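You operate a simulated robot arm through the tools that you are given. There is no shell and no other tool. Be economical: measure what you need, move in short steps, check, and stop when the job is done.

You are at the controls of a simulated two-armed robot. One attempt, no reset.

TASK
Take the striped tea towel from the sideboard-side table end and hang it over the handle of the oven door.

It is judged by the outcome, as a careful person would: the job done as asked, and still so three seconds after it is handed in. It fails if anything else is knocked over, pushed out of place, dropped, spilled or broken. Flat cloth is picked up by pressing the open fingertips on it (5 to 10 N) and closing them slowly along it; thin cloth reads only 2 to 8 mm in the jaws.

THE ROBOT
Two 6-joint arms with two-finger parallel grippers on one trunk, on a base that drives. Base frame: it is fixed to the floor where the robot stands at the start and does not move with it; the origin is under the middle of the robot, x ahead of it, y to its left, z up; the surface under the hand at the start is at about z = 750. Units: mm, degrees, N and s.
The left shoulder is at the start at [80, 216, 1495], the right one opposite. With the tool pointing down near the work surface each hand reaches from about 100 to 680 mm from the robot's upright axis, wherever it stands, measured 20 degrees to its own side. Payload 3.43 kg a hand.
The tool frame of a hand sits at the grasp point between the pads (the TCP): z along the fingers, y along the line on which they close. The tips reach 30 mm beyond it. Largest opening 94 mm; finger width 28, thickness 10; the body of the gripper, 50 by 96 mm, starts 55 mm behind the TCP.
Orientation is that of the tool frame in the base frame, as [roll, pitch, yaw] about the fixed x, y, z axes, in that order (R = Rz(yaw) Ry(pitch) Rx(roll)). With the fingers straight down and closing along the base's y, the tool's x points along the base's -x, its y along +y and its z along -z.

THE INTERFACE
- The arms move only by the tool jog_arm. It takes "left_moves", "right_moves" or both (then of equal length, played together; a hand with none holds still); each is a list of rows, each a list of 7 numbers: the shift along the base's x, y, z in units of 100 mm (1.0 is 100 mm), then the turn, a rotation vector about the base's x, y, z in units of 120 degrees (1.0 is 120 degrees), then the gripper command, from -1 (fully open) to 1 (shut), values between in proportion. In form: [[x, y, z, rx, ry, rz, hand], ...]. A call has 1 to 10 rows; each row is the pose to reach, as a shift and turn from the pose commanded when the call began. A call with a number of a shift or a turn outside -1 to 1 is refused whole. A row lasts 0.2 s, in which the tool goes at most 50 mm and 8.6 degrees; a call with a longer step from one row to the next is refused whole, and so is a gripper value outside its range. Where a pose cannot be reached the arm comes as near as it can. A force on the tool above 40 N (or 10 N above the force at the start of the call, whichever is more), or a blocked arm, ends the call early, and 0.2 s more pass. Each finger travels about 72 mm/s and halts on what it meets, pressing with about 32 N; the grip force reading is that of the motor and also rises with nothing between the fingers. The clock runs only during rows and for 0.2 s after the last one: add rows that repeat a pose to give the fingers time. The reply holds the time, the measured pose of the TCP, the force on the tool along the base axes, the opening and the grip force, in the units named above and with some noise, with the torque about the TCP (base axes, N m) and any sound that the robot's microphone picked up, and new pictures: "show" is both (left out), scene, wrist or none (wrist: the cameras of the hands that moved).
- Cameras (640 x 400 px; columns grow to the right, rows downward): "scene" is now at [87.8, -12.6, 1633.4]; the picture's right is [-0.21, -0.98, 0.00], its down [-0.89, 0.19, -0.42] and it looks along [0.41, -0.09, -0.91] (base axes); focal length 279 px, centre (320, 200). "left" rides on the left gripper at [76, -14, -102] in its tool frame; the picture's right is [0.18, 0.98, 0.00], its down [-0.75, 0.14, -0.64] and it looks along [-0.63, 0.12, 0.77] (tool axes); focal length 243 px, centre (320, 200). "right" rides on the right gripper at [76, 14, -102] in its tool frame; the picture's right is [-0.18, 0.98, 0.00], its down [-0.75, -0.14, -0.64] and it looks along [-0.63, -0.12, 0.77] (tool axes); focal length 243 px, centre (320, 200). There is no depth. A picture from a camera that has moved, and an enlarged one, comes with that camera's place and axes in the base frame and with its lens.
- slide_trunk(by): slides the trunk up (or, below 0, down) by that many mm; the arms and the scene camera ride with it, the base frame stays. It gives what a move gives, with no picture.
- steer(legs): drives the robot by 1 to 6 legs, each [ahead, left, turn to the left] in mm, mm and degrees, along the robot's own axes; the way and the turn of a leg run together, so that a leg with both is an arc; at most 1500 mm and 180 degrees a leg. The arms and the cameras ride along, it lands a little off, and it stops where it bumps. It gives what a move gives, and a new picture of the scene camera.
- pan_tilt(pan, tilt): turns the head with the scene camera to pan (to the left, within 86 degrees either way) and tilt (down, from -29 to 69), counted from straight ahead of the robot. It gives what a move gives, and a new picture of the scene camera.
- enlarge(camera, box): a new picture of the part [left, top, right, bottom] of that camera's present view, enlarged. It takes no simulated time.
- hand_in(): hands the job in; it is judged then, once.

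Work in short steps. Places have to be worked out from the pictures, the camera data and where the tool is seen: move nearer, look again, correct. Check each grasp and each placing, and mend what went wrong. You have 120 turns and 260 pictures in all, those below and enlarged ones among them. Open the grippers and draw the arms clear of the work before you hand the job in, unless the task says otherwise; then end with one line.

The tools are called by a JSON object that holds its "method" and its "body". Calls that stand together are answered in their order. jog_arm: Moves the arms, as the interface text tells. Its arguments: {"type":"object","properties":{"left_moves":{"type":"array"},"right_moves":{"type":"array"},"show":{"type":"string","enum":["both","scene","wrist","none"]}},"required":[]} The other tools are called the same way: slide_trunk (by) slides the trunk up or down; steer (legs) drives the base; pan_tilt (pan, tilt) turns the head that bears the scene camera; enlarge (camera, box) takes an enlarged picture of a part of a camera's view; hand_in () hands the job in.

At the start:

```text
time: 0.0
left_tcp_pos: [450.1, 94.0, 924.0]
left_tcp_rot: [180.0, 0.0, -179.8]
left_contact_force: [-1.0, 0.1, 0.5]
left_torque: [-0.04, 0.01, 0.01]
left_finger_gap: 94.1
left_grasp_force: 0.1
right_tcp_pos: [410.1, -351.8, 861.1]
right_tcp_rot: [179.9, 0.0, 180.0]
right_contact_force: [-0.1, -0.1, 0.4]
right_torque: [0.0, -0.04, -0.04]
right_finger_gap: 94.0
right_grasp_force: 0.1
trunk travel left (down, up): [-725.0, 115.0]
robot x, y, heading: [0.8, -2.9, -0.3]
head pan, tilt: [-11.9, 65.3]
```

scene: 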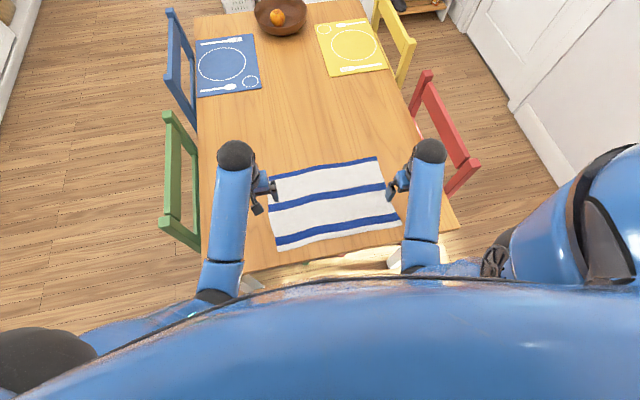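
right: 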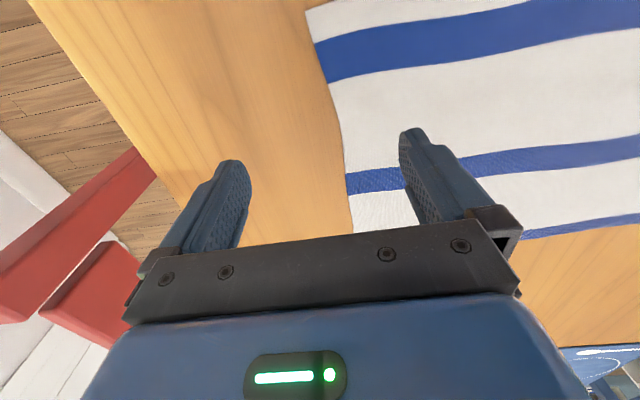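
left: 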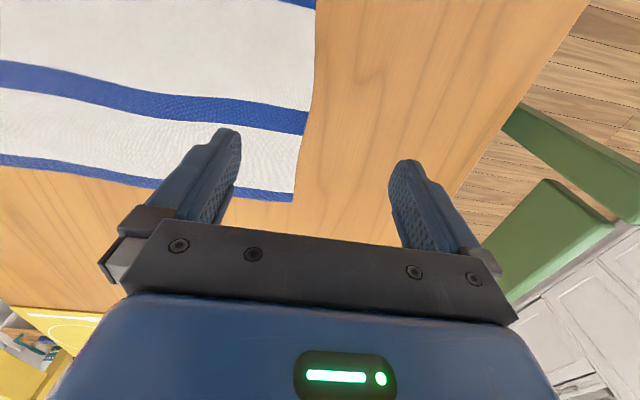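

The towel lies on the table in front of me, between the hands. First I look around for the oven.

{"method": "pan_tilt", "body": {"pan": 60, "tilt": 20}}

{"method": "pan_tilt", "body": {"pan": 0, "tilt": 20}}

{"method": "pan_tilt", "body": {"pan": -70, "tilt": 20}}

```text
time: 1.4
left_tcp_pos: [450.5, 95.2, 922.4]
left_tcp_rot: [-180.0, 0.0, -179.9]
left_contact_force: [-0.6, 0.1, 0.3]
left_torque: [-0.02, 0.0, 0.01]
left_finger_gap: 94.0
left_grasp_force: 0.0
right_tcp_pos: [410.6, -351.8, 860.4]
right_tcp_rot: [-180.0, 0.0, 179.9]
right_contact_force: [-0.7, 0.5, -0.4]
right_torque: [0.02, 0.03, -0.04]
right_finger_gap: 93.7
right_grasp_force: 0.0
trunk travel left (down, up): [-725.0, 115.0]
robot x, y, heading: [4.0, 0.5, 0.3]
head pan, tilt: [60.0, 20.0]
camera scene: at [75.4, 80.5, 1697.4], right [0.87, -0.5, 0.0], down [-0.17, -0.3, -0.94], along [0.47, 0.81, -0.34], focal length 279 px, centre (320, 200)
```

scene: 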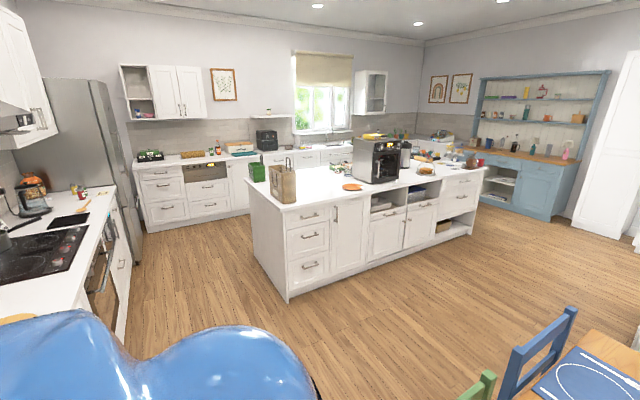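

```text
time: 2.7
left_tcp_pos: [451.5, 94.3, 923.1]
left_tcp_rot: [180.0, 0.1, -179.9]
left_contact_force: [-0.3, -0.6, 0.2]
left_torque: [-0.02, -0.01, 0.01]
left_finger_gap: 94.1
left_grasp_force: 0.0
right_tcp_pos: [410.7, -350.3, 861.0]
right_tcp_rot: [179.9, -0.1, -179.9]
right_contact_force: [0.1, -0.4, -0.3]
right_torque: [0.02, 0.02, 0.02]
right_finger_gap: 94.2
right_grasp_force: 0.0
trunk travel left (down, up): [-725.0, 115.0]
robot x, y, heading: [1.3, 0.7, -0.1]
head pan, tilt: [0.0, 20.0]
camera scene: at [121.9, -0.1, 1697.4], right [0.0, -1.0, 0.0], down [-0.34, 0.0, -0.94], along [0.94, 0.0, -0.34], focal length 279 px, centre (320, 200)
```

scene: 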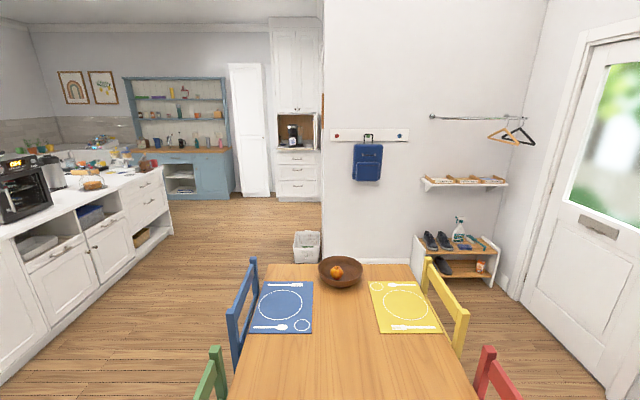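

```text
time: 4.2
left_tcp_pos: [451.6, 92.9, 923.2]
left_tcp_rot: [179.9, 0.0, -179.9]
left_contact_force: [0.6, 0.5, -0.2]
left_torque: [-0.01, 0.03, 0.0]
left_finger_gap: 93.9
left_grasp_force: 0.1
right_tcp_pos: [410.6, -351.2, 861.3]
right_tcp_rot: [-179.9, -0.1, -180.0]
right_contact_force: [-0.4, -0.1, 1.0]
right_torque: [0.0, 0.01, 0.02]
right_finger_gap: 94.2
right_grasp_force: 0.0
trunk travel left (down, up): [-725.0, 115.0]
robot x, y, heading: [0.9, -0.7, 0.1]
head pan, tilt: [-70.0, 20.0]
camera scene: at [60.7, -87.7, 1697.4], right [-0.94, -0.34, 0.0], down [-0.12, 0.32, -0.94], along [0.32, -0.88, -0.34], focal length 279 px, centre (320, 200)
```

scene: 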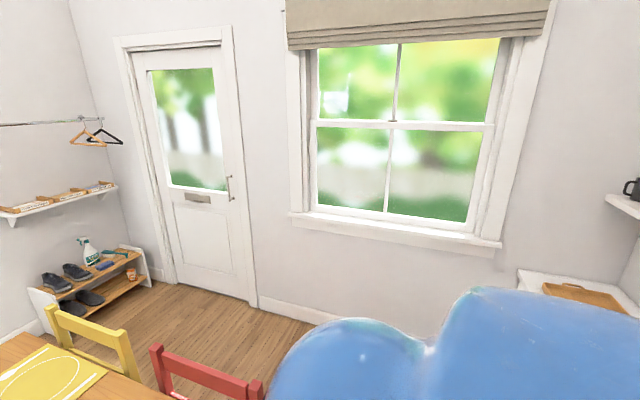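

The oven is to my left under the hob; I turn the head further to see its door and handle.

{"method": "pan_tilt", "body": {"pan": 86, "tilt": 30}}

{"method": "enlarge", "body": {"camera": "scene", "box": [160, 150, 420, 312]}}

{"method": "pan_tilt", "body": {"pan": 0, "tilt": 69}}

```text
time: 6.6
left_tcp_pos: [451.0, 93.7, 923.2]
left_tcp_rot: [180.0, 0.0, -179.9]
left_contact_force: [0.9, -0.5, -0.4]
left_torque: [-0.01, 0.02, 0.0]
left_finger_gap: 93.8
left_grasp_force: 0.1
right_tcp_pos: [410.0, -351.2, 861.1]
right_tcp_rot: [179.9, 0.1, 179.9]
right_contact_force: [-0.9, -0.6, 0.1]
right_torque: [-0.02, -0.02, -0.01]
right_finger_gap: 93.9
right_grasp_force: 0.1
trunk travel left (down, up): [-725.0, 115.0]
robot x, y, heading: [-0.6, -4.0, 0.0]
head pan, tilt: [85.9, 30.0]
camera scene: at [35.2, 90.0, 1681.4], right [1.0, -0.07, 0.0], down [-0.04, -0.5, -0.87], along [0.06, 0.86, -0.5], focal length 279 px, centre (320, 200)
```

scene: 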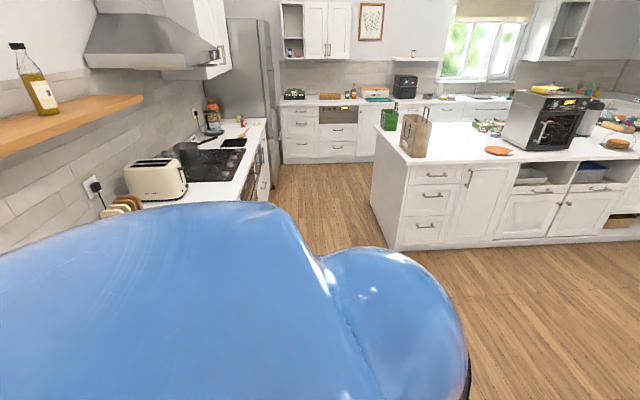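

```text
2.46 times, centred on (290, 231) of scene
camera zoom: at [35.2, 90.0, 1681.4], right [1.0, -0.07, 0.0], down [-0.04, -0.5, -0.87], along [0.06, 0.86, -0.5], focal length 688 px, centre (394, 124)
```

zoom: 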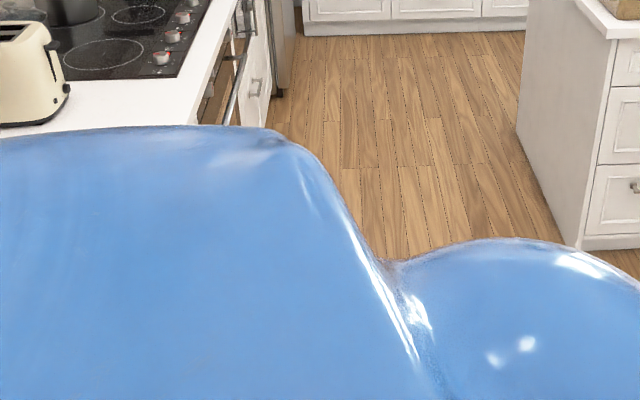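

```text
time: 8.2
left_tcp_pos: [449.6, 94.2, 923.0]
left_tcp_rot: [-180.0, 0.1, -179.9]
left_contact_force: [-0.3, 0.2, -0.2]
left_torque: [0.0, 0.02, 0.0]
left_finger_gap: 93.7
left_grasp_force: 0.1
right_tcp_pos: [410.4, -351.5, 860.0]
right_tcp_rot: [179.9, 0.0, 180.0]
right_contact_force: [-0.1, 0.0, -0.1]
right_torque: [0.01, -0.03, 0.02]
right_finger_gap: 93.8
right_grasp_force: 0.1
trunk travel left (down, up): [-725.0, 115.0]
robot x, y, heading: [2.8, 0.3, 0.0]
head pan, tilt: [0.0, 68.8]
camera scene: at [84.7, -0.1, 1629.9], right [0.0, -1.0, 0.0], down [-0.93, 0.0, -0.36], along [0.36, 0.0, -0.93], focal length 279 px, centre (320, 200)
```

scene: 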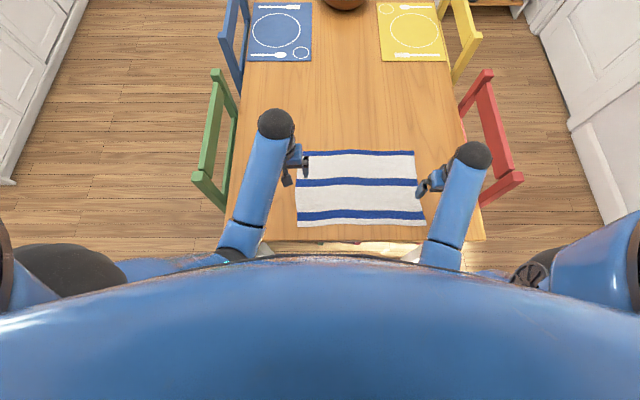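

Towel corners come out at about near-left (338,75), near-right (354,-350), far-left (605,85), far-right (610,-340). Before choosing which edge to grip I want a closer look at the oven handle.

{"method": "pan_tilt", "body": {"pan": 70, "tilt": 25}}

{"method": "enlarge", "body": {"camera": "scene", "box": [100, 130, 260, 230]}}

```text
time: 9.6
left_tcp_pos: [451.0, 92.7, 922.8]
left_tcp_rot: [180.0, 0.0, -179.9]
left_contact_force: [-1.2, 0.5, 0.7]
left_torque: [-0.01, 0.01, 0.03]
left_finger_gap: 93.9
left_grasp_force: 0.0
right_tcp_pos: [410.1, -350.6, 859.7]
right_tcp_rot: [-180.0, 0.1, 179.9]
right_contact_force: [-0.5, -0.4, -0.6]
right_torque: [-0.05, -0.02, -0.02]
right_finger_gap: 94.1
right_grasp_force: 0.0
trunk travel left (down, up): [-725.0, 115.0]
robot x, y, heading: [-0.9, -0.1, 0.1]
head pan, tilt: [70.0, 25.0]
camera scene: at [60.3, 86.4, 1689.3], right [0.94, -0.34, 0.0], down [-0.15, -0.4, -0.91], along [0.31, 0.85, -0.42], focal length 279 px, centre (320, 200)
```

scene: 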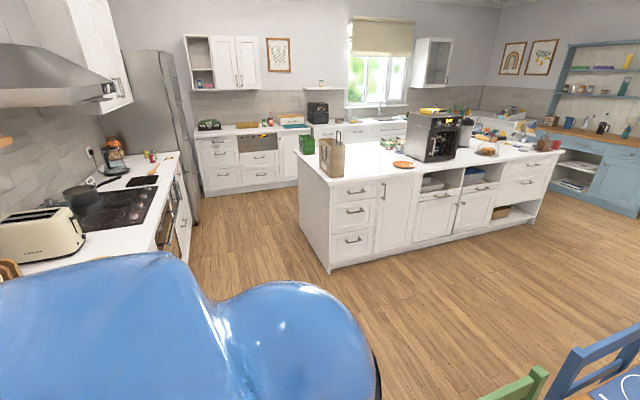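

```text
4.00 times, centred on (180, 180) of scene
camera zoom: at [60.3, 86.4, 1689.3], right [0.94, -0.34, 0.0], down [-0.15, -0.4, -0.91], along [0.31, 0.85, -0.42], focal length 1117 px, centre (880, 280)
```

zoom: 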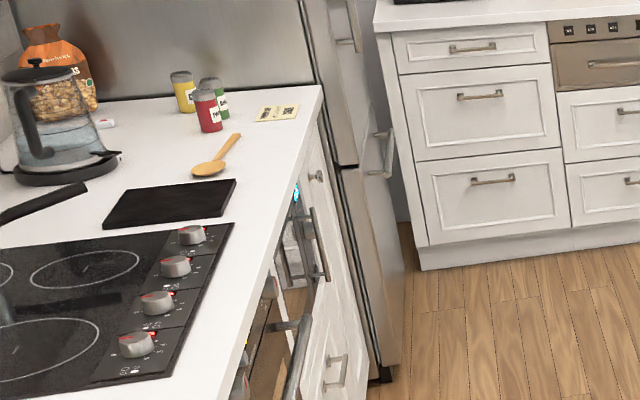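

The oven sits under the hob with a horizontal bar. I'll raise the trunk and hands to clear the chairs, then go and inspect the handle before picking the towel.

{"method": "slide_trunk", "body": {"by": 110}}

{"method": "jog_arm", "body": {"left_moves": [[-0.3, 0, 0.4, 0, 0, 0, -1], [-0.6, 0, 0.7, 0, 0, 0, -1], [-0.9, 0, 1, 0, 0, 0, -1]], "right_moves": [[-0.3, 0, 0.4, 0, 0, 0, -1], [-0.6, 0, 0.7, 0, 0, 0, -1], [-0.9, 0, 1, 0, 0, 0, -1]], "show": "none"}}

{"method": "steer", "body": {"legs": [[0, 0, 90]]}}

```text
time: 11.0
left_tcp_pos: [450.9, 94.1, 1033.9]
left_tcp_rot: [180.0, 0.0, -179.9]
left_contact_force: [-0.5, -0.5, 0.8]
left_torque: [0.03, -0.03, 0.03]
left_finger_gap: 93.9
left_grasp_force: 0.0
right_tcp_pos: [410.8, -351.1, 969.9]
right_tcp_rot: [180.0, 0.0, 180.0]
right_contact_force: [-0.5, 0.6, 0.3]
right_torque: [-0.01, 0.0, -0.02]
right_finger_gap: 93.9
right_grasp_force: 0.0
trunk travel left (down, up): [-835.0, 5.0]
robot x, y, heading: [1.4, -1.0, 0.1]
head pan, tilt: [70.0, 25.0]
```

```text
time: 11.8
left_tcp_pos: [360.5, 94.7, 1038.9]
left_tcp_rot: [-179.7, 0.5, -179.9]
left_contact_force: [-0.5, -0.6, 0.1]
left_torque: [0.01, 0.0, -0.01]
left_finger_gap: 94.0
left_grasp_force: 0.0
left hand out of reach, approached as far as the arm can: row 1, 2, 3
right_tcp_pos: [313.7, -348.4, 1039.6]
right_tcp_rot: [-179.8, 0.3, 179.9]
right_contact_force: [-0.6, -0.1, 0.1]
right_torque: [0.0, -0.01, 0.01]
right_finger_gap: 93.8
right_grasp_force: 0.1
right hand out of reach, approached as far as the arm can: row 2, 3
trunk travel left (down, up): [-835.0, 5.0]
robot x, y, heading: [1.1, -0.0, 0.0]
head pan, tilt: [70.0, 25.0]
```

```text
time: 16.1
left_tcp_pos: [-110.4, 358.2, 1039.3]
left_tcp_rot: [-179.7, 0.5, -87.2]
left_contact_force: [-0.7, -0.1, 0.4]
left_torque: [0.05, -0.02, 0.02]
left_finger_gap: 93.9
left_grasp_force: 0.1
right_tcp_pos: [333.7, 332.9, 1038.1]
right_tcp_rot: [-180.0, 0.2, -87.2]
right_contact_force: [-1.1, 0.8, -0.4]
right_torque: [-0.03, -0.02, 0.0]
right_finger_gap: 94.1
right_grasp_force: 0.0
trunk travel left (down, up): [-835.0, 5.0]
robot x, y, heading: [2.2, -1.2, 92.6]
head pan, tilt: [70.0, 25.0]
camera scene: at [-90.5, 57.5, 1799.4], right [0.3, 0.95, 0.0], down [0.4, -0.13, -0.91], along [-0.87, 0.27, -0.42], focal length 279 px, centre (320, 200)
```

scene: 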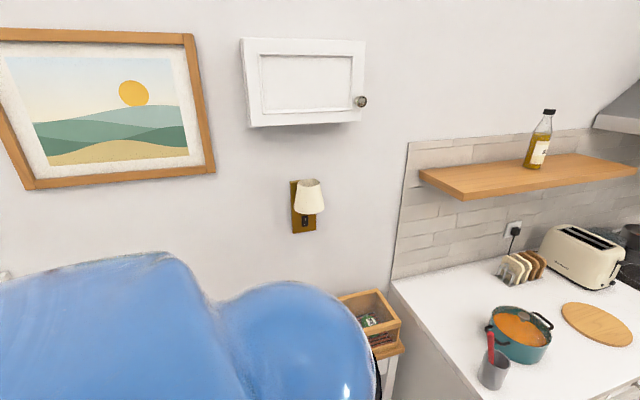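

Way ahead is clear; I drive along the aisle keeping off the counter and look left at the oven.

{"method": "steer", "body": {"legs": [[1000, -300, 0]]}}

{"method": "pan_tilt", "body": {"pan": 40, "tilt": 35}}

```text
time: 18.5
left_tcp_pos: [-42.3, 627.3, 1040.3]
left_tcp_rot: [-179.9, 0.7, -97.1]
left_contact_force: [-0.6, -0.1, 0.7]
left_torque: [0.02, 0.05, -0.01]
left_finger_gap: 93.9
left_grasp_force: 0.0
right_tcp_pos: [391.6, 524.8, 1039.0]
right_tcp_rot: [179.9, 0.5, -97.3]
right_contact_force: [0.5, -1.3, -0.1]
right_torque: [0.07, 0.02, 0.0]
right_finger_gap: 94.0
right_grasp_force: 0.0
trunk travel left (down, up): [-835.0, 5.0]
robot x, y, heading: [3.8, 260.0, 82.7]
head pan, tilt: [70.0, 25.0]
stopped in leg 1: the robot was blocked; the commanded pose is now the measured one
camera scene: at [-72.7, 323.6, 1799.9], right [0.46, 0.89, 0.0], down [0.37, -0.19, -0.91], along [-0.81, 0.42, -0.42], focal length 279 px, centre (320, 200)
```

scene: 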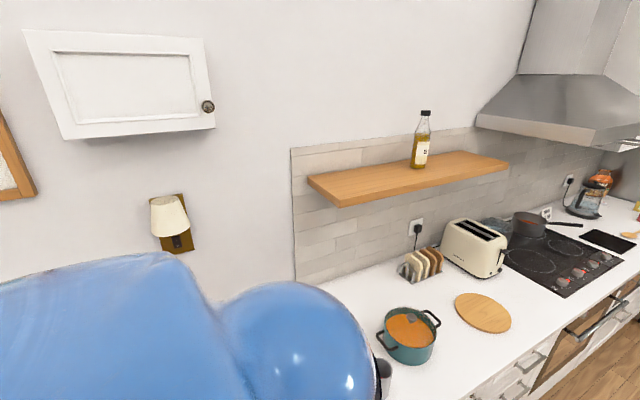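

```text
time: 19.5
left_tcp_pos: [-44.2, 634.4, 1038.5]
left_tcp_rot: [-179.7, 0.3, -97.2]
left_contact_force: [-0.5, 0.8, -0.4]
left_torque: [-0.01, 0.01, 0.01]
left_finger_gap: 94.1
left_grasp_force: 0.0
right_tcp_pos: [389.5, 533.2, 1038.1]
right_tcp_rot: [-179.8, 0.1, -97.2]
right_contact_force: [0.5, 1.1, 0.2]
right_torque: [-0.04, 0.0, -0.02]
right_finger_gap: 94.2
right_grasp_force: 0.0
trunk travel left (down, up): [-835.0, 5.0]
robot x, y, heading: [8.8, 260.8, 82.7]
head pan, tilt: [40.0, 35.0]
camera scene: at [-41.4, 368.0, 1783.4], right [0.84, 0.54, 0.0], down [0.31, -0.48, -0.82], along [-0.44, 0.69, -0.57], focal length 279 px, centre (320, 200)
```

scene: 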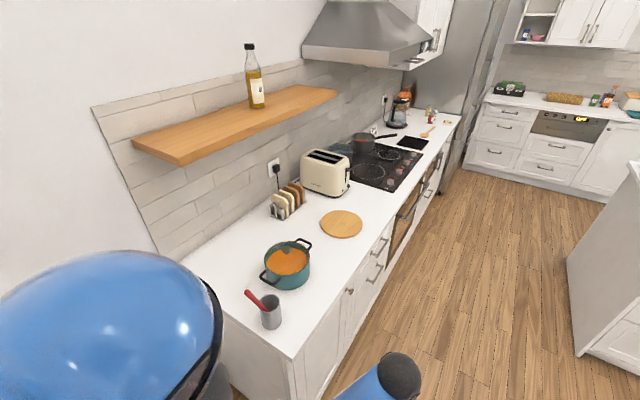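

I was blocked after 260 mm; probably the table corner or a chair on my right. I look that way before moving.

{"method": "pan_tilt", "body": {"pan": -75, "tilt": 50}}

{"method": "pan_tilt", "body": {"pan": -20, "tilt": 60}}

```text
time: 21.4
left_tcp_pos: [-43.4, 633.2, 1038.1]
left_tcp_rot: [-179.9, 0.4, -97.1]
left_contact_force: [0.3, -0.3, -0.9]
left_torque: [-0.01, 0.02, -0.02]
left_finger_gap: 93.9
left_grasp_force: 0.0
right_tcp_pos: [391.1, 531.0, 1040.3]
right_tcp_rot: [-179.9, 0.1, -97.3]
right_contact_force: [-0.1, 0.8, 0.2]
right_torque: [0.03, -0.03, 0.02]
right_finger_gap: 94.1
right_grasp_force: 0.1
trunk travel left (down, up): [-835.0, 5.0]
robot x, y, heading: [5.3, 260.9, 82.7]
head pan, tilt: [-75.0, 50.0]
camera scene: at [83.2, 301.8, 1761.9], right [0.14, -0.99, 0.0], down [-0.76, -0.1, -0.64], along [0.64, 0.09, -0.77], focal length 279 px, centre (320, 200)
```

scene: 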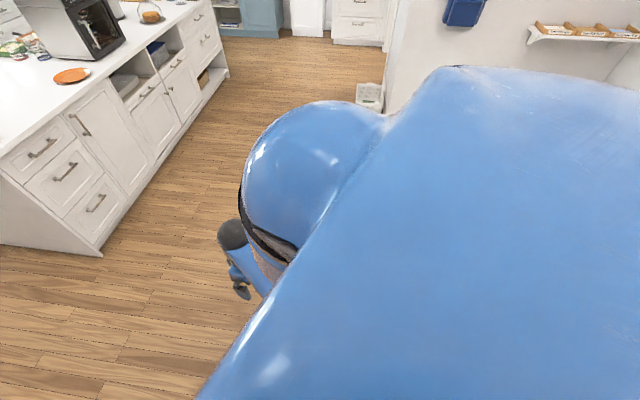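

```text
time: 22.6
left_tcp_pos: [-42.4, 633.4, 1038.1]
left_tcp_rot: [-179.9, 0.4, -97.2]
left_contact_force: [0.5, -0.1, 0.7]
left_torque: [-0.02, -0.02, -0.02]
left_finger_gap: 93.7
left_grasp_force: 0.0
right_tcp_pos: [390.7, 530.9, 1038.5]
right_tcp_rot: [-179.8, 0.1, -97.2]
right_contact_force: [-0.8, 0.2, -0.6]
right_torque: [0.03, -0.05, 0.01]
right_finger_gap: 93.9
right_grasp_force: 0.0
trunk travel left (down, up): [-835.0, 5.0]
robot x, y, heading: [2.3, 260.4, 82.5]
head pan, tilt: [-20.0, 60.0]
camera scene: at [37.5, 350.5, 1749.3], right [0.89, -0.46, 0.0], down [-0.4, -0.77, -0.5], along [0.23, 0.44, -0.87], focal length 279 px, centre (320, 200)
```

scene: 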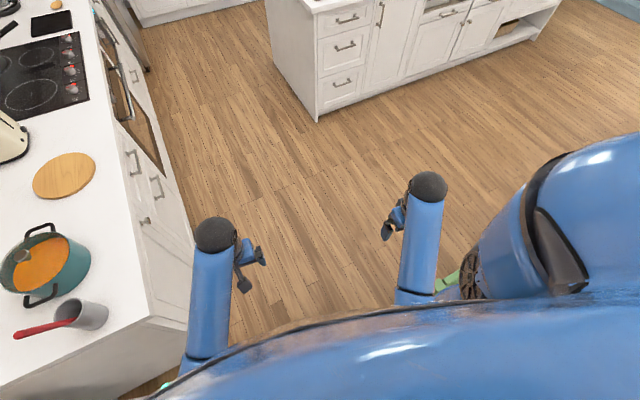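

Likely the base's right side rubbed the table end. I ease off to the left a little, and use the present view of the oven enlarged.

{"method": "steer", "body": {"legs": [[0, 50, 0]]}}

{"method": "pan_tilt", "body": {"pan": 25, "tilt": 35}}

{"method": "enlarge", "body": {"camera": "scene", "box": [180, 100, 340, 200]}}

```text
time: 23.6
left_tcp_pos: [-82.9, 638.2, 1038.9]
left_tcp_rot: [179.6, 0.4, -97.3]
left_contact_force: [1.1, -0.5, -0.8]
left_torque: [0.0, 0.09, -0.01]
left_finger_gap: 94.0
left_grasp_force: 0.0
right_tcp_pos: [349.7, 535.8, 1034.8]
right_tcp_rot: [179.7, 0.2, -97.3]
right_contact_force: [1.0, 0.1, -1.0]
right_torque: [0.0, 0.08, 0.02]
right_finger_gap: 94.2
right_grasp_force: 0.0
trunk travel left (down, up): [-835.0, 5.0]
robot x, y, heading: [-44.6, 267.8, 82.7]
head pan, tilt: [-20.0, 60.0]
camera scene: at [3.9, 354.7, 1748.9], right [0.89, -0.46, -0.01], down [-0.4, -0.77, -0.5], along [0.22, 0.44, -0.87], focal length 279 px, centre (320, 200)
```

scene: 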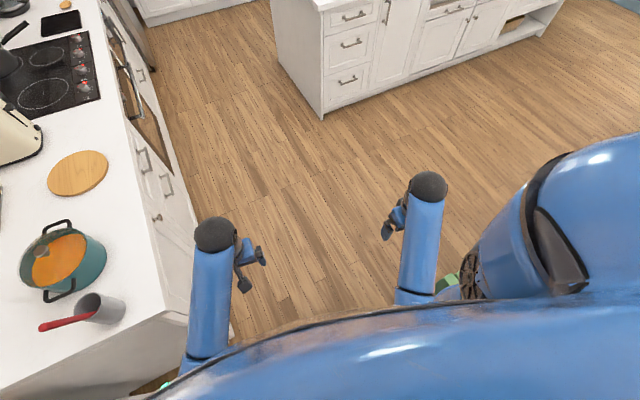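

```text
time: 24.7
left_tcp_pos: [-93.3, 639.6, 1038.1]
left_tcp_rot: [-179.7, 0.4, -97.1]
left_contact_force: [-0.2, -0.3, -0.3]
left_torque: [0.0, -0.04, 0.01]
left_finger_gap: 94.1
left_grasp_force: 0.0
right_tcp_pos: [338.7, 537.8, 1038.1]
right_tcp_rot: [-179.9, 0.2, -97.3]
right_contact_force: [-0.1, 0.4, 0.2]
right_torque: [0.01, 0.02, -0.02]
right_finger_gap: 94.1
right_grasp_force: 0.0
trunk travel left (down, up): [-835.0, 5.0]
robot x, y, heading: [-41.5, 268.5, 82.7]
head pan, tilt: [25.0, 35.0]
camera scene: at [-72.2, 381.9, 1783.5], right [0.95, 0.3, 0.0], down [0.18, -0.55, -0.82], along [-0.25, 0.78, -0.57], focal length 279 px, centre (320, 200)
```

scene: 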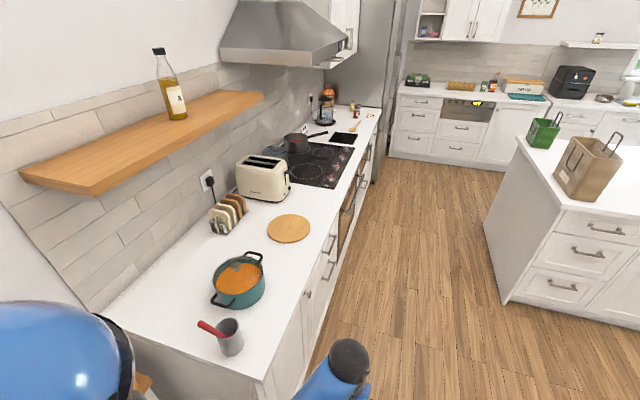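

```text
4.00 times, centred on (260, 150) of scene
camera zoom: at [-72.2, 381.9, 1783.5], right [0.95, 0.3, 0.0], down [0.18, -0.55, -0.82], along [-0.25, 0.78, -0.57], focal length 1117 px, centre (560, 400)
```

zoom: 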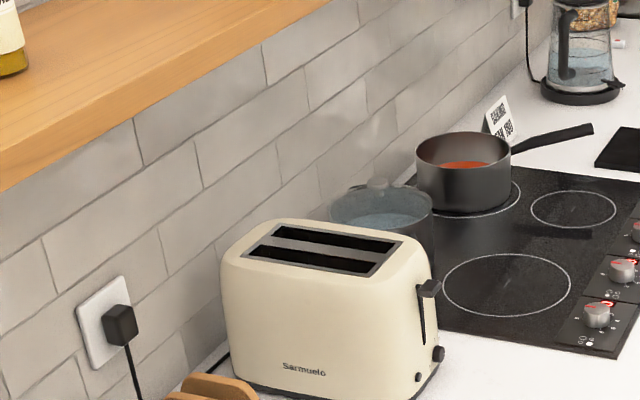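

{"method": "enlarge", "body": {"camera": "scene", "box": [290, 110, 450, 210]}}

{"method": "enlarge", "body": {"camera": "scene", "box": [290, 190, 450, 290]}}

```text
4.00 times, centred on (370, 160) of scene
camera zoom: at [-72.2, 381.9, 1783.5], right [0.95, 0.3, 0.0], down [0.18, -0.55, -0.82], along [-0.25, 0.78, -0.57], focal length 1117 px, centre (120, 360)
```

zoom: 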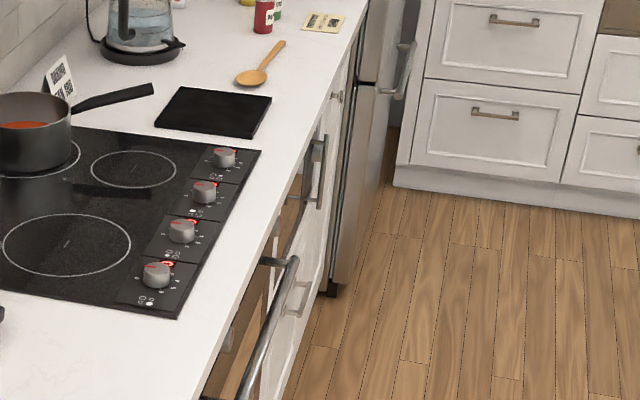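

```text
4.00 times, centred on (370, 240) of scene
camera zoom: at [-72.2, 381.9, 1783.5], right [0.95, 0.3, 0.0], down [0.18, -0.55, -0.82], along [-0.25, 0.78, -0.57], focal length 1117 px, centre (120, 40)
```

zoom: 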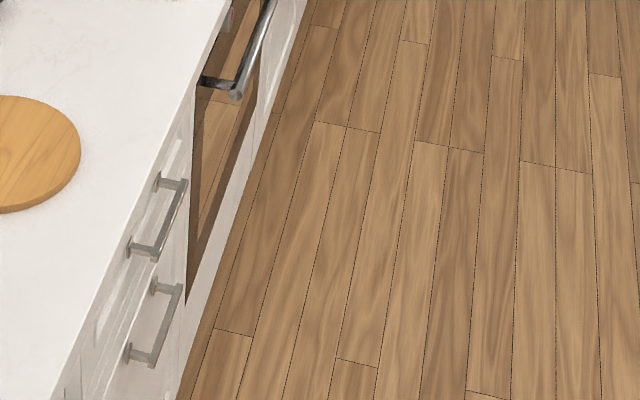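

The handle is a bar about 470 mm long with posts at the ends, at roughly x=-312, y 1680–2150, z≈780, with the worktop edge at x≈-333. I'll therefore hang the towel by a short edge (260 mm wide). Back to the table.

{"method": "steer", "body": {"legs": [[-264, -40, 0], [0, 0, -82.7]]}}

{"method": "pan_tilt", "body": {"pan": 0, "tilt": 60}}

```text
time: 30.1
left_tcp_pos: [323.7, 99.3, 1038.4]
left_tcp_rot: [-179.8, 0.3, -179.4]
left_contact_force: [0.0, -0.7, 0.3]
left_torque: [0.0, 0.01, -0.02]
left_finger_gap: 94.0
left_grasp_force: 0.0
right_tcp_pos: [281.2, -344.1, 1038.1]
right_tcp_rot: [-179.8, 0.2, -179.4]
right_contact_force: [0.1, 0.0, -0.4]
right_torque: [0.01, 0.0, 0.01]
right_finger_gap: 93.7
right_grasp_force: 0.0
trunk travel left (down, up): [-835.0, 5.0]
robot x, y, heading: [-40.1, 6.7, 0.4]
head pan, tilt: [25.0, 35.0]
camera scene: at [69.5, 40.4, 1783.6], right [0.43, -0.9, 0.0], down [-0.52, -0.25, -0.82], along [0.74, 0.35, -0.57], focal length 279 px, centre (320, 200)
```

scene: 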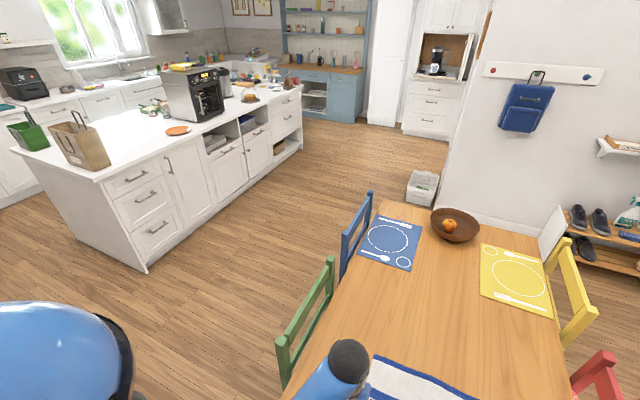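

```text
time: 31.0
left_tcp_pos: [322.5, 98.0, 1039.2]
left_tcp_rot: [-179.8, 0.4, -179.4]
left_contact_force: [0.3, 0.6, 1.0]
left_torque: [-0.01, 0.03, 0.01]
left_finger_gap: 94.0
left_grasp_force: 0.1
right_tcp_pos: [281.2, -343.9, 1038.6]
right_tcp_rot: [-179.8, 0.2, -179.4]
right_contact_force: [0.1, 0.5, 0.4]
right_torque: [0.0, -0.02, 0.0]
right_finger_gap: 94.1
right_grasp_force: 0.1
trunk travel left (down, up): [-835.0, 5.0]
robot x, y, heading: [-37.6, -1.6, 0.7]
head pan, tilt: [0.0, 60.0]
camera scene: at [56.7, 2.6, 1749.3], right [0.01, -1.0, 0.0], down [-0.87, -0.01, -0.5], along [0.5, 0.01, -0.87], focal length 279 px, centre (320, 200)
```

scene: 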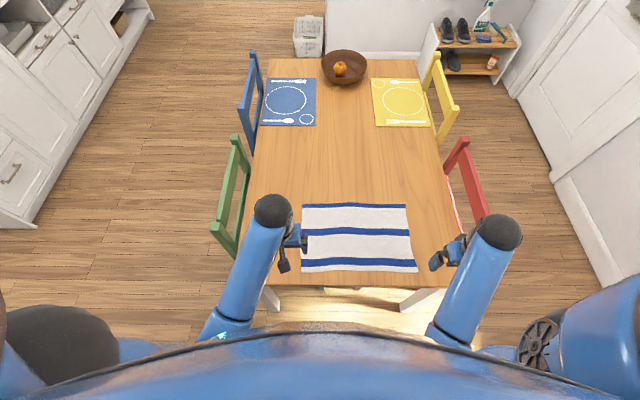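

Towel and table are where they were. I centre the robot on the towel's left (short) edge and lower the trunk again.

{"method": "steer", "body": {"legs": [[0, 70, -0.5], [33, 0, 0]]}}

{"method": "slide_trunk", "body": {"by": -110}}

```text
time: 32.5
left_tcp_pos: [349.0, 168.3, 1040.9]
left_tcp_rot: [-179.6, 0.9, 180.0]
left_contact_force: [-1.7, 0.5, 1.4]
left_torque: [-0.02, -0.09, -0.04]
left_finger_gap: 93.7
left_grasp_force: 0.1
right_tcp_pos: [301.8, -275.1, 1041.7]
right_tcp_rot: [-179.7, 0.6, 180.0]
right_contact_force: [0.5, -0.4, -0.4]
right_torque: [-0.01, -0.09, 0.05]
right_finger_gap: 93.8
right_grasp_force: 0.1
trunk travel left (down, up): [-835.0, 5.0]
robot x, y, heading: [-8.3, 75.0, -0.1]
head pan, tilt: [0.0, 60.0]
camera scene: at [77.3, 76.8, 1750.1], right [0.0, -1.0, 0.0], down [-0.86, 0.0, -0.51], along [0.51, 0.0, -0.86], focal length 279 px, centre (320, 200)
```

scene: 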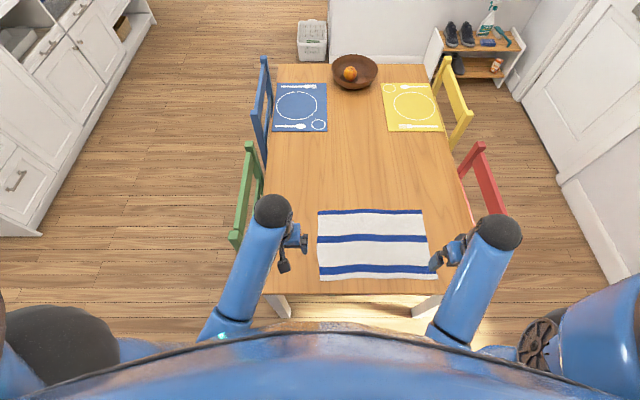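

```text
time: 33.9
left_tcp_pos: [355.8, 166.1, 929.0]
left_tcp_rot: [-179.8, 0.5, -180.0]
left_contact_force: [0.3, 0.5, 0.4]
left_torque: [-0.02, -0.02, 0.01]
left_finger_gap: 93.8
left_grasp_force: 0.1
right_tcp_pos: [308.2, -277.8, 929.1]
right_tcp_rot: [-179.9, 0.2, -179.9]
right_contact_force: [0.2, 0.5, 0.3]
right_torque: [0.03, 0.01, 0.02]
right_finger_gap: 94.1
right_grasp_force: 0.0
trunk travel left (down, up): [-725.0, 115.0]
robot x, y, heading: [-8.3, 71.5, -0.3]
head pan, tilt: [0.0, 60.0]
```

Moving the right hand toward the far-left corner (≈588,55) and the left toward the near-left corner (≈360,55), at safe height, with fingers set to about 40 mm.

{"method": "jog_arm", "body": {"right_moves": [[0.45, 0, 0, 0, 0, 0, 0.1], [0.9, 0, 0, 0, 0, 0, 0.1], [1, 0.4, 0, 0, 0, 0, 0.1], [1, 0.8, 0, 0, 0, 0, 0.1]], "show": "none"}}

{"method": "jog_arm", "body": {"right_moves": [[0.35, 0.35, 0, 0, 0, 0, 0.1], [0.7, 0.7, 0, 0, 0, 0, 0.1], [1, 1, 0, 0, 0, 0, 0.1]], "show": "none"}}

{"method": "jog_arm", "body": {"right_moves": [[0.3, 0.35, -0.2, 0, 0, 0, 0.1], [0.6, 0.7, -0.4, 0, 0, 0, 0.1], [0.8, 1, -0.6, 0, 0, 0, 0.1]], "left_moves": [[0, -0.3, -0.2, 0, 0, 0, 0.1], [0, -0.6, -0.4, 0, 0, 0, 0.1], [0, -0.9, -0.6, 0, 0, 0, 0.1]], "show": "both"}}

```text
time: 34.9
left_tcp_pos: [356.2, 166.8, 928.5]
left_tcp_rot: [-179.7, 0.4, 180.0]
left_contact_force: [0.3, -0.3, -0.1]
left_torque: [-0.05, -0.01, 0.01]
left_finger_gap: 93.7
left_grasp_force: 0.1
right_tcp_pos: [408.1, -196.2, 928.1]
right_tcp_rot: [-179.9, 0.2, 179.9]
right_contact_force: [-0.5, 0.4, -1.1]
right_torque: [-0.02, -0.02, 0.0]
right_finger_gap: 42.6
right_grasp_force: 0.1
trunk travel left (down, up): [-725.0, 115.0]
robot x, y, heading: [-2.6, 72.6, -0.0]
head pan, tilt: [0.0, 60.0]
```

```text
time: 35.7
left_tcp_pos: [356.3, 165.8, 927.9]
left_tcp_rot: [-179.8, 0.4, -180.0]
left_contact_force: [0.0, -0.2, 0.3]
left_torque: [-0.02, 0.0, 0.02]
left_finger_gap: 94.1
left_grasp_force: 0.0
right_tcp_pos: [511.1, -95.0, 929.5]
right_tcp_rot: [-179.9, 0.1, 180.0]
right_contact_force: [-0.1, 0.4, 0.3]
right_torque: [-0.04, 0.0, 0.0]
right_finger_gap: 42.3
right_grasp_force: 0.1
trunk travel left (down, up): [-725.0, 115.0]
robot x, y, heading: [-2.9, 70.4, -0.4]
head pan, tilt: [0.0, 60.0]
```

```text
refused: row 1 steps farther than a row can; nothing moved
```

{"method": "jog_arm", "body": {"right_moves": [[0.25, 0.3, -0.2, 0, 0, 0, 0.1], [0.5, 0.6, -0.4, 0, 0, 0, 0.1], [0.7, 0.9, -0.6, 0, 0, 0, 0.1], [0.78, 1, -0.6, 0, 0, 0, 0.1]], "left_moves": [[0, -0.3, -0.2, 0, 0, 0, 0.1], [0, -0.6, -0.4, 0, 0, 0, 0.1], [0, -0.9, -0.6, 0, 0, 0, 0.1], [0, -1, -0.6, 0, 0, 0, 0.1]], "show": "both"}}

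```text
time: 36.7
left_tcp_pos: [356.2, 64.4, 867.3]
left_tcp_rot: [-179.9, 0.4, 180.0]
left_contact_force: [-0.9, 0.9, 0.1]
left_torque: [-0.02, 0.01, -0.01]
left_finger_gap: 42.3
left_grasp_force: 0.1
right_tcp_pos: [588.3, 2.8, 868.9]
right_tcp_rot: [-179.9, 0.2, 179.8]
right_contact_force: [0.1, 0.0, 0.3]
right_torque: [0.03, 0.0, 0.01]
right_finger_gap: 42.5
right_grasp_force: 0.0
trunk travel left (down, up): [-725.0, 115.0]
robot x, y, heading: [-3.4, 68.1, -0.2]
head pan, tilt: [0.0, 60.0]
camera scene: at [89.1, 71.8, 1639.3], right [0.0, -1.0, 0.0], down [-0.87, 0.0, -0.5], along [0.5, 0.0, -0.87], focal length 279 px, centre (320, 200)
camera right: at [512.3, 18.2, 972.8], right [0.19, 0.98, 0.0], down [0.75, -0.14, 0.64], along [0.63, -0.12, -0.76], focal length 243 px, centre (320, 200)
camera left: at [279.8, 51.5, 970.1], right [-0.18, 0.98, 0.0], down [0.75, 0.14, 0.65], along [0.64, 0.12, -0.76], focal length 243 px, centre (320, 200)
```

scene: 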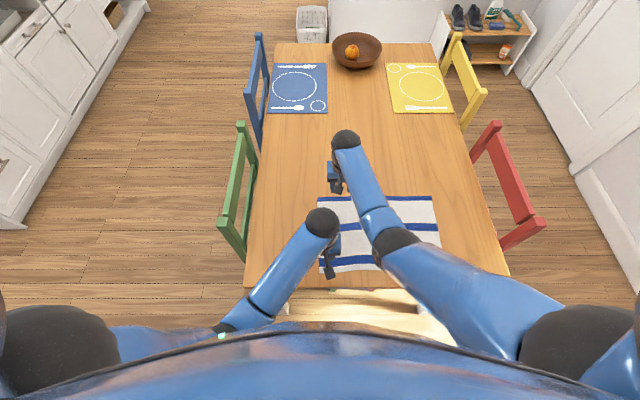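
right: 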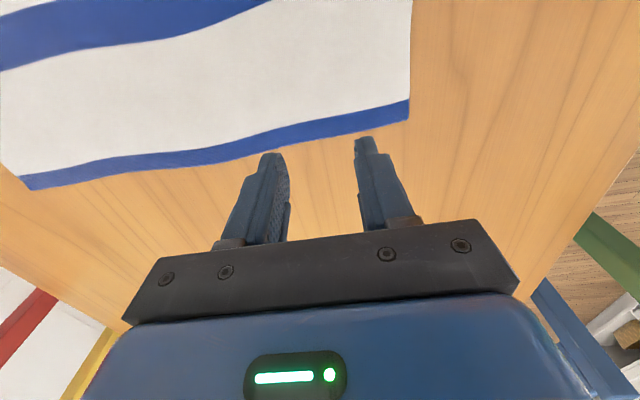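
left: 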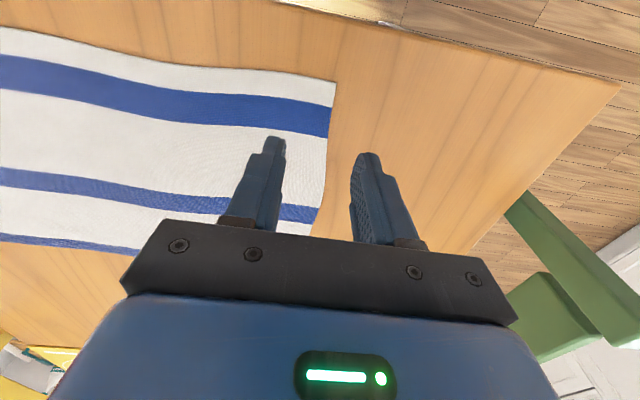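

Corner fixes: far-left (598,85), near-left (335,75). I shift over the cloth just inside the corners and go down to ~15 mm above contact.

{"method": "jog_arm", "body": {"right_moves": [[-0.05, 0.25, -0.1, 0, 0, 0, 0.1], [-0.1, 0.47, -0.3, 0, 0, 0, 0.1], [-0.1, 0.47, -0.55, 0, 0, 0, 0.1], [-0.1, 0.47, -0.74, 0, 0, 0, 0.1]], "left_moves": [[0.03, -0.1, -0.1, 0, 0, 0, 0.1], [0.03, -0.18, -0.3, 0, 0, 0, 0.1], [0.03, -0.18, -0.55, 0, 0, 0, 0.1], [0.03, -0.18, -0.72, 0, 0, 0, 0.1]], "show": "wrist"}}

```text
time: 37.7
left_tcp_pos: [359.4, 47.9, 798.0]
left_tcp_rot: [-179.8, 0.4, -180.0]
left_contact_force: [0.7, 0.1, 0.1]
left_torque: [0.02, -0.02, 0.04]
left_finger_gap: 42.2
left_grasp_force: 0.1
right_tcp_pos: [577.7, 49.1, 794.0]
right_tcp_rot: [-179.9, 0.2, 180.0]
right_contact_force: [0.0, 0.9, 0.1]
right_torque: [0.0, 0.04, 0.0]
right_finger_gap: 42.3
right_grasp_force: 0.0
trunk travel left (down, up): [-725.0, 115.0]
robot x, y, heading: [-7.8, 69.8, -0.2]
head pan, tilt: [0.0, 60.0]
camera right: at [501.8, 64.3, 897.2], right [0.18, 0.98, 0.0], down [0.75, -0.14, 0.64], along [0.63, -0.12, -0.76], focal length 243 px, centre (320, 200)
camera left: at [282.0, 33.5, 899.3], right [-0.18, 0.98, 0.0], down [0.75, 0.14, 0.65], along [0.64, 0.12, -0.76], focal length 243 px, centre (320, 200)
```

right: 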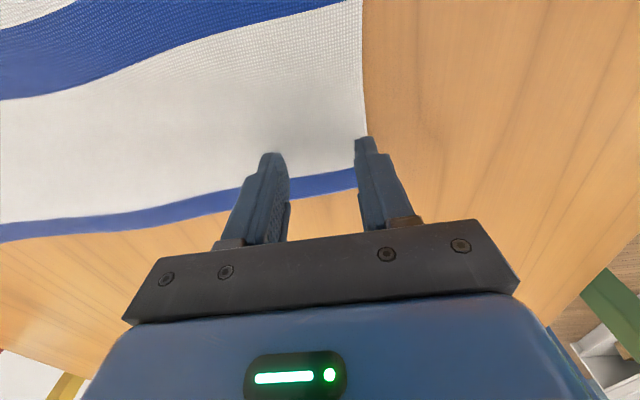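
left: 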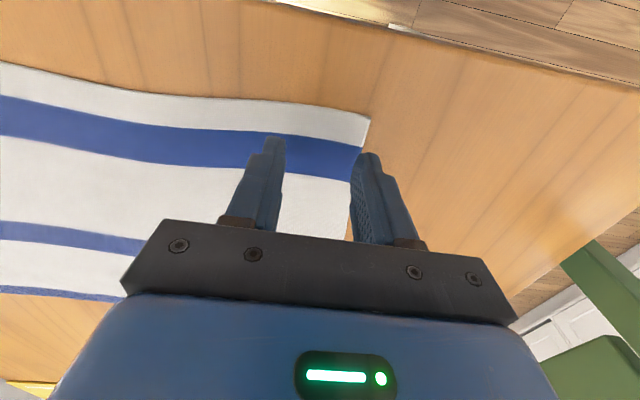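

Outer fingers sit right on the edge; I shift 10 mm inward and press down gently, stepwise.

{"method": "jog_arm", "body": {"right_moves": [[0, -0.1, 0, 0, 0, 0, 0.1], [0, -0.1, -0.08, 0, 0, 0, 0.1], [0, -0.1, -0.14, 0, 0, 0, 0.1]], "left_moves": [[0, -0.1, 0, 0, 0, 0, 0.1], [0, -0.1, -0.1, 0, 0, 0, 0.1], [0, -0.1, -0.18, 0, 0, 0, 0.1]], "show": "wrist"}}

```text
time: 38.5
left_tcp_pos: [361.2, 37.6, 781.0]
left_tcp_rot: [-179.7, 0.9, -180.0]
left_contact_force: [4.9, -0.5, 20.2]
left_torque: [0.53, -0.02, -0.12]
left_finger_gap: 42.2
left_grasp_force: 0.1
right_tcp_pos: [575.6, 40.8, 782.4]
right_tcp_rot: [-179.8, 0.3, -180.0]
right_contact_force: [0.2, 0.0, 0.1]
right_torque: [-0.02, -0.01, 0.01]
right_finger_gap: 42.1
right_grasp_force: 0.0
trunk travel left (down, up): [-725.0, 115.0]
robot x, y, heading: [-7.2, 70.4, -0.0]
head pan, tilt: [0.0, 60.0]
camera right: at [499.2, 55.3, 885.3], right [0.18, 0.98, 0.0], down [0.75, -0.14, 0.65], along [0.64, -0.12, -0.76], focal length 243 px, centre (320, 200)
camera left: at [282.1, 24.0, 883.5], right [-0.18, 0.98, -0.01], down [0.74, 0.15, 0.65], along [0.64, 0.11, -0.76], focal length 243 px, centre (320, 200)
```

right: 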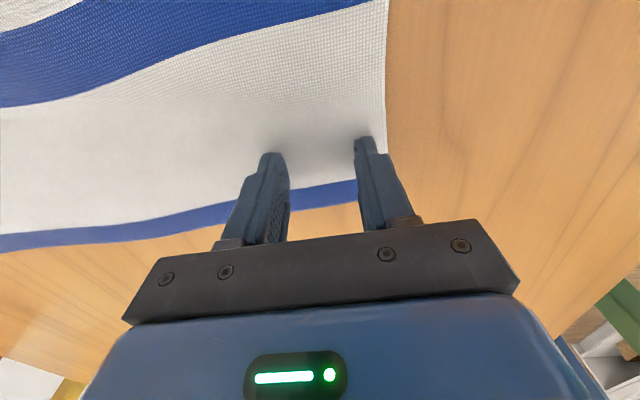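
left: 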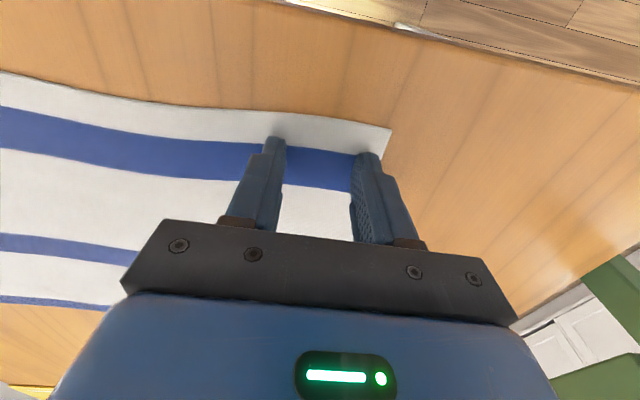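

Left presses 20 N (too much), right not yet touching; I fine-tune heights.

{"method": "jog_arm", "body": {"right_moves": [[0, 0, -0.015, 0, 0, 0, 0.1], [0, 0, -0.025, 0, 0, 0, 0.1]], "left_moves": [[0, 0, 0.008, 0, 0, 0, 0.1], [0, 0, 0.015, 0, 0, 0, 0.1]], "show": "none"}}

```text
time: 39.1
left_tcp_pos: [357.0, 37.4, 780.5]
left_tcp_rot: [-179.7, 0.7, -179.9]
left_contact_force: [8.6, 1.1, 18.0]
left_torque: [0.4, -0.12, -0.11]
left_finger_gap: 42.1
left_grasp_force: 0.0
right_tcp_pos: [577.5, 40.8, 781.4]
right_tcp_rot: [-179.9, 0.6, 179.9]
right_contact_force: [-4.1, -2.4, 27.6]
right_torque: [0.31, 0.33, 0.11]
right_finger_gap: 42.3
right_grasp_force: 0.1
trunk travel left (down, up): [-725.0, 115.0]
robot x, y, heading: [-3.5, 76.1, 0.1]
head pan, tilt: [0.0, 60.0]
```

{"method": "jog_arm", "body": {"right_moves": [[0, 0, 0.014, 0, 0, 0, 0.1], [0, 0, 0.014, 0, 0, 0, 0.1]], "left_moves": [[0, 0, 0.012, 0, 0, 0, 0.1], [0, 0, 0.012, 0, 0, 0, 0.1]], "show": "none"}}

```text
time: 39.7
left_tcp_pos: [357.4, 38.1, 781.9]
left_tcp_rot: [-179.8, 0.4, 180.0]
left_contact_force: [6.6, -1.7, 10.0]
left_torque: [0.17, -0.12, -0.07]
left_finger_gap: 41.7
left_grasp_force: 0.1
right_tcp_pos: [577.2, 40.9, 780.8]
right_tcp_rot: [-179.8, 0.4, -179.9]
right_contact_force: [1.5, -0.6, 23.1]
right_torque: [0.34, 0.1, -0.06]
right_finger_gap: 42.4
right_grasp_force: 0.0
trunk travel left (down, up): [-725.0, 115.0]
robot x, y, heading: [-6.8, 71.7, 0.2]
head pan, tilt: [0.0, 60.0]
```

{"method": "jog_arm", "body": {"right_moves": [[0, 0, 0.02, 0, 0, 0, 0.1], [0, 0, 0.02, 0, 0, 0, 0.1]], "show": "none"}}

```text
time: 40.3
left_tcp_pos: [357.7, 37.7, 781.8]
left_tcp_rot: [-179.7, 0.5, 180.0]
left_contact_force: [0.9, -1.4, 15.5]
left_torque: [0.28, 0.01, -0.04]
left_finger_gap: 41.6
left_grasp_force: 0.0
right_tcp_pos: [574.4, 39.0, 781.9]
right_tcp_rot: [-179.8, 0.2, 180.0]
right_contact_force: [0.0, 2.7, 8.0]
right_torque: [0.23, -0.01, -0.06]
right_finger_gap: 42.4
right_grasp_force: 0.5
trunk travel left (down, up): [-725.0, 115.0]
robot x, y, heading: [-3.6, 71.3, -0.0]
head pan, tilt: [0.0, 60.0]
```

Right 8 N, left about 12 N: I lift the left a touch and close both slowly.

{"method": "jog_arm", "body": {"right_moves": [[0, 0, 0, 0, 0, 0, 0.25], [0, 0, 0, 0, 0, 0, 0.4], [0, 0, 0, 0, 0, 0, 0.55], [0, 0, 0, 0, 0, 0, 0.7], [0, 0, 0, 0, 0, 0, 0.85], [0, 0, 0, 0, 0, 0, 1], [0, 0, 0, 0, 0, 0, 1], [0, 0, 0, 0, 0, 0, 1]], "left_moves": [[0, 0, 0.006, 0, 0, 0, 0.25], [0, 0, 0.006, 0, 0, 0, 0.4], [0, 0, 0.006, 0, 0, 0, 0.55], [0, 0, 0.006, 0, 0, 0, 0.7], [0, 0, 0.006, 0, 0, 0, 0.85], [0, 0, 0.006, 0, 0, 0, 1], [0, 0, 0.006, 0, 0, 0, 1], [0, 0, 0.006, 0, 0, 0, 1]], "show": "wrist"}}

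```text
time: 42.1
left_tcp_pos: [357.9, 37.3, 781.0]
left_tcp_rot: [-179.7, 0.4, 180.0]
left_contact_force: [2.4, 1.3, 10.0]
left_torque: [0.05, -0.08, 0.01]
left_finger_gap: 2.5
left_grasp_force: 32.4
right_tcp_pos: [577.6, 40.0, 781.6]
right_tcp_rot: [-179.9, 0.2, 180.0]
right_contact_force: [-1.8, -0.5, 0.2]
right_torque: [-0.03, 0.09, -0.04]
right_finger_gap: 2.2
right_grasp_force: 32.1
trunk travel left (down, up): [-725.0, 115.0]
robot x, y, heading: [-4.6, 74.8, -0.1]
head pan, tilt: [0.0, 60.0]
camera right: at [500.8, 54.6, 885.0], right [0.18, 0.98, 0.0], down [0.75, -0.14, 0.65], along [0.63, -0.12, -0.76], focal length 243 px, centre (320, 200)
camera left: at [280.4, 24.4, 884.1], right [-0.18, 0.98, -0.01], down [0.75, 0.14, 0.65], along [0.64, 0.12, -0.76], focal length 243 px, centre (320, 200)
```

right: 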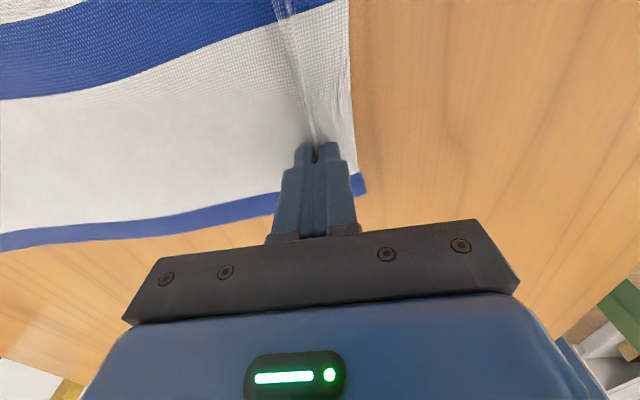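
left: 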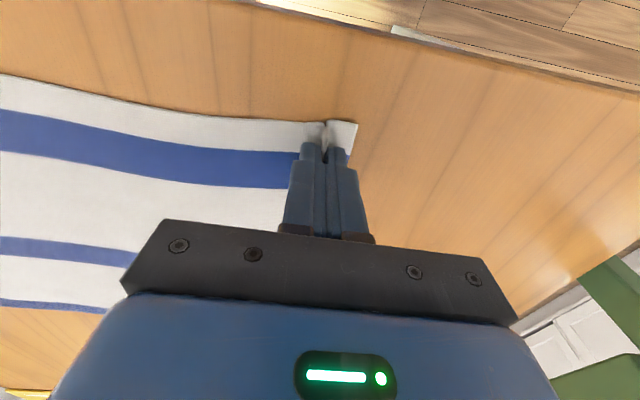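

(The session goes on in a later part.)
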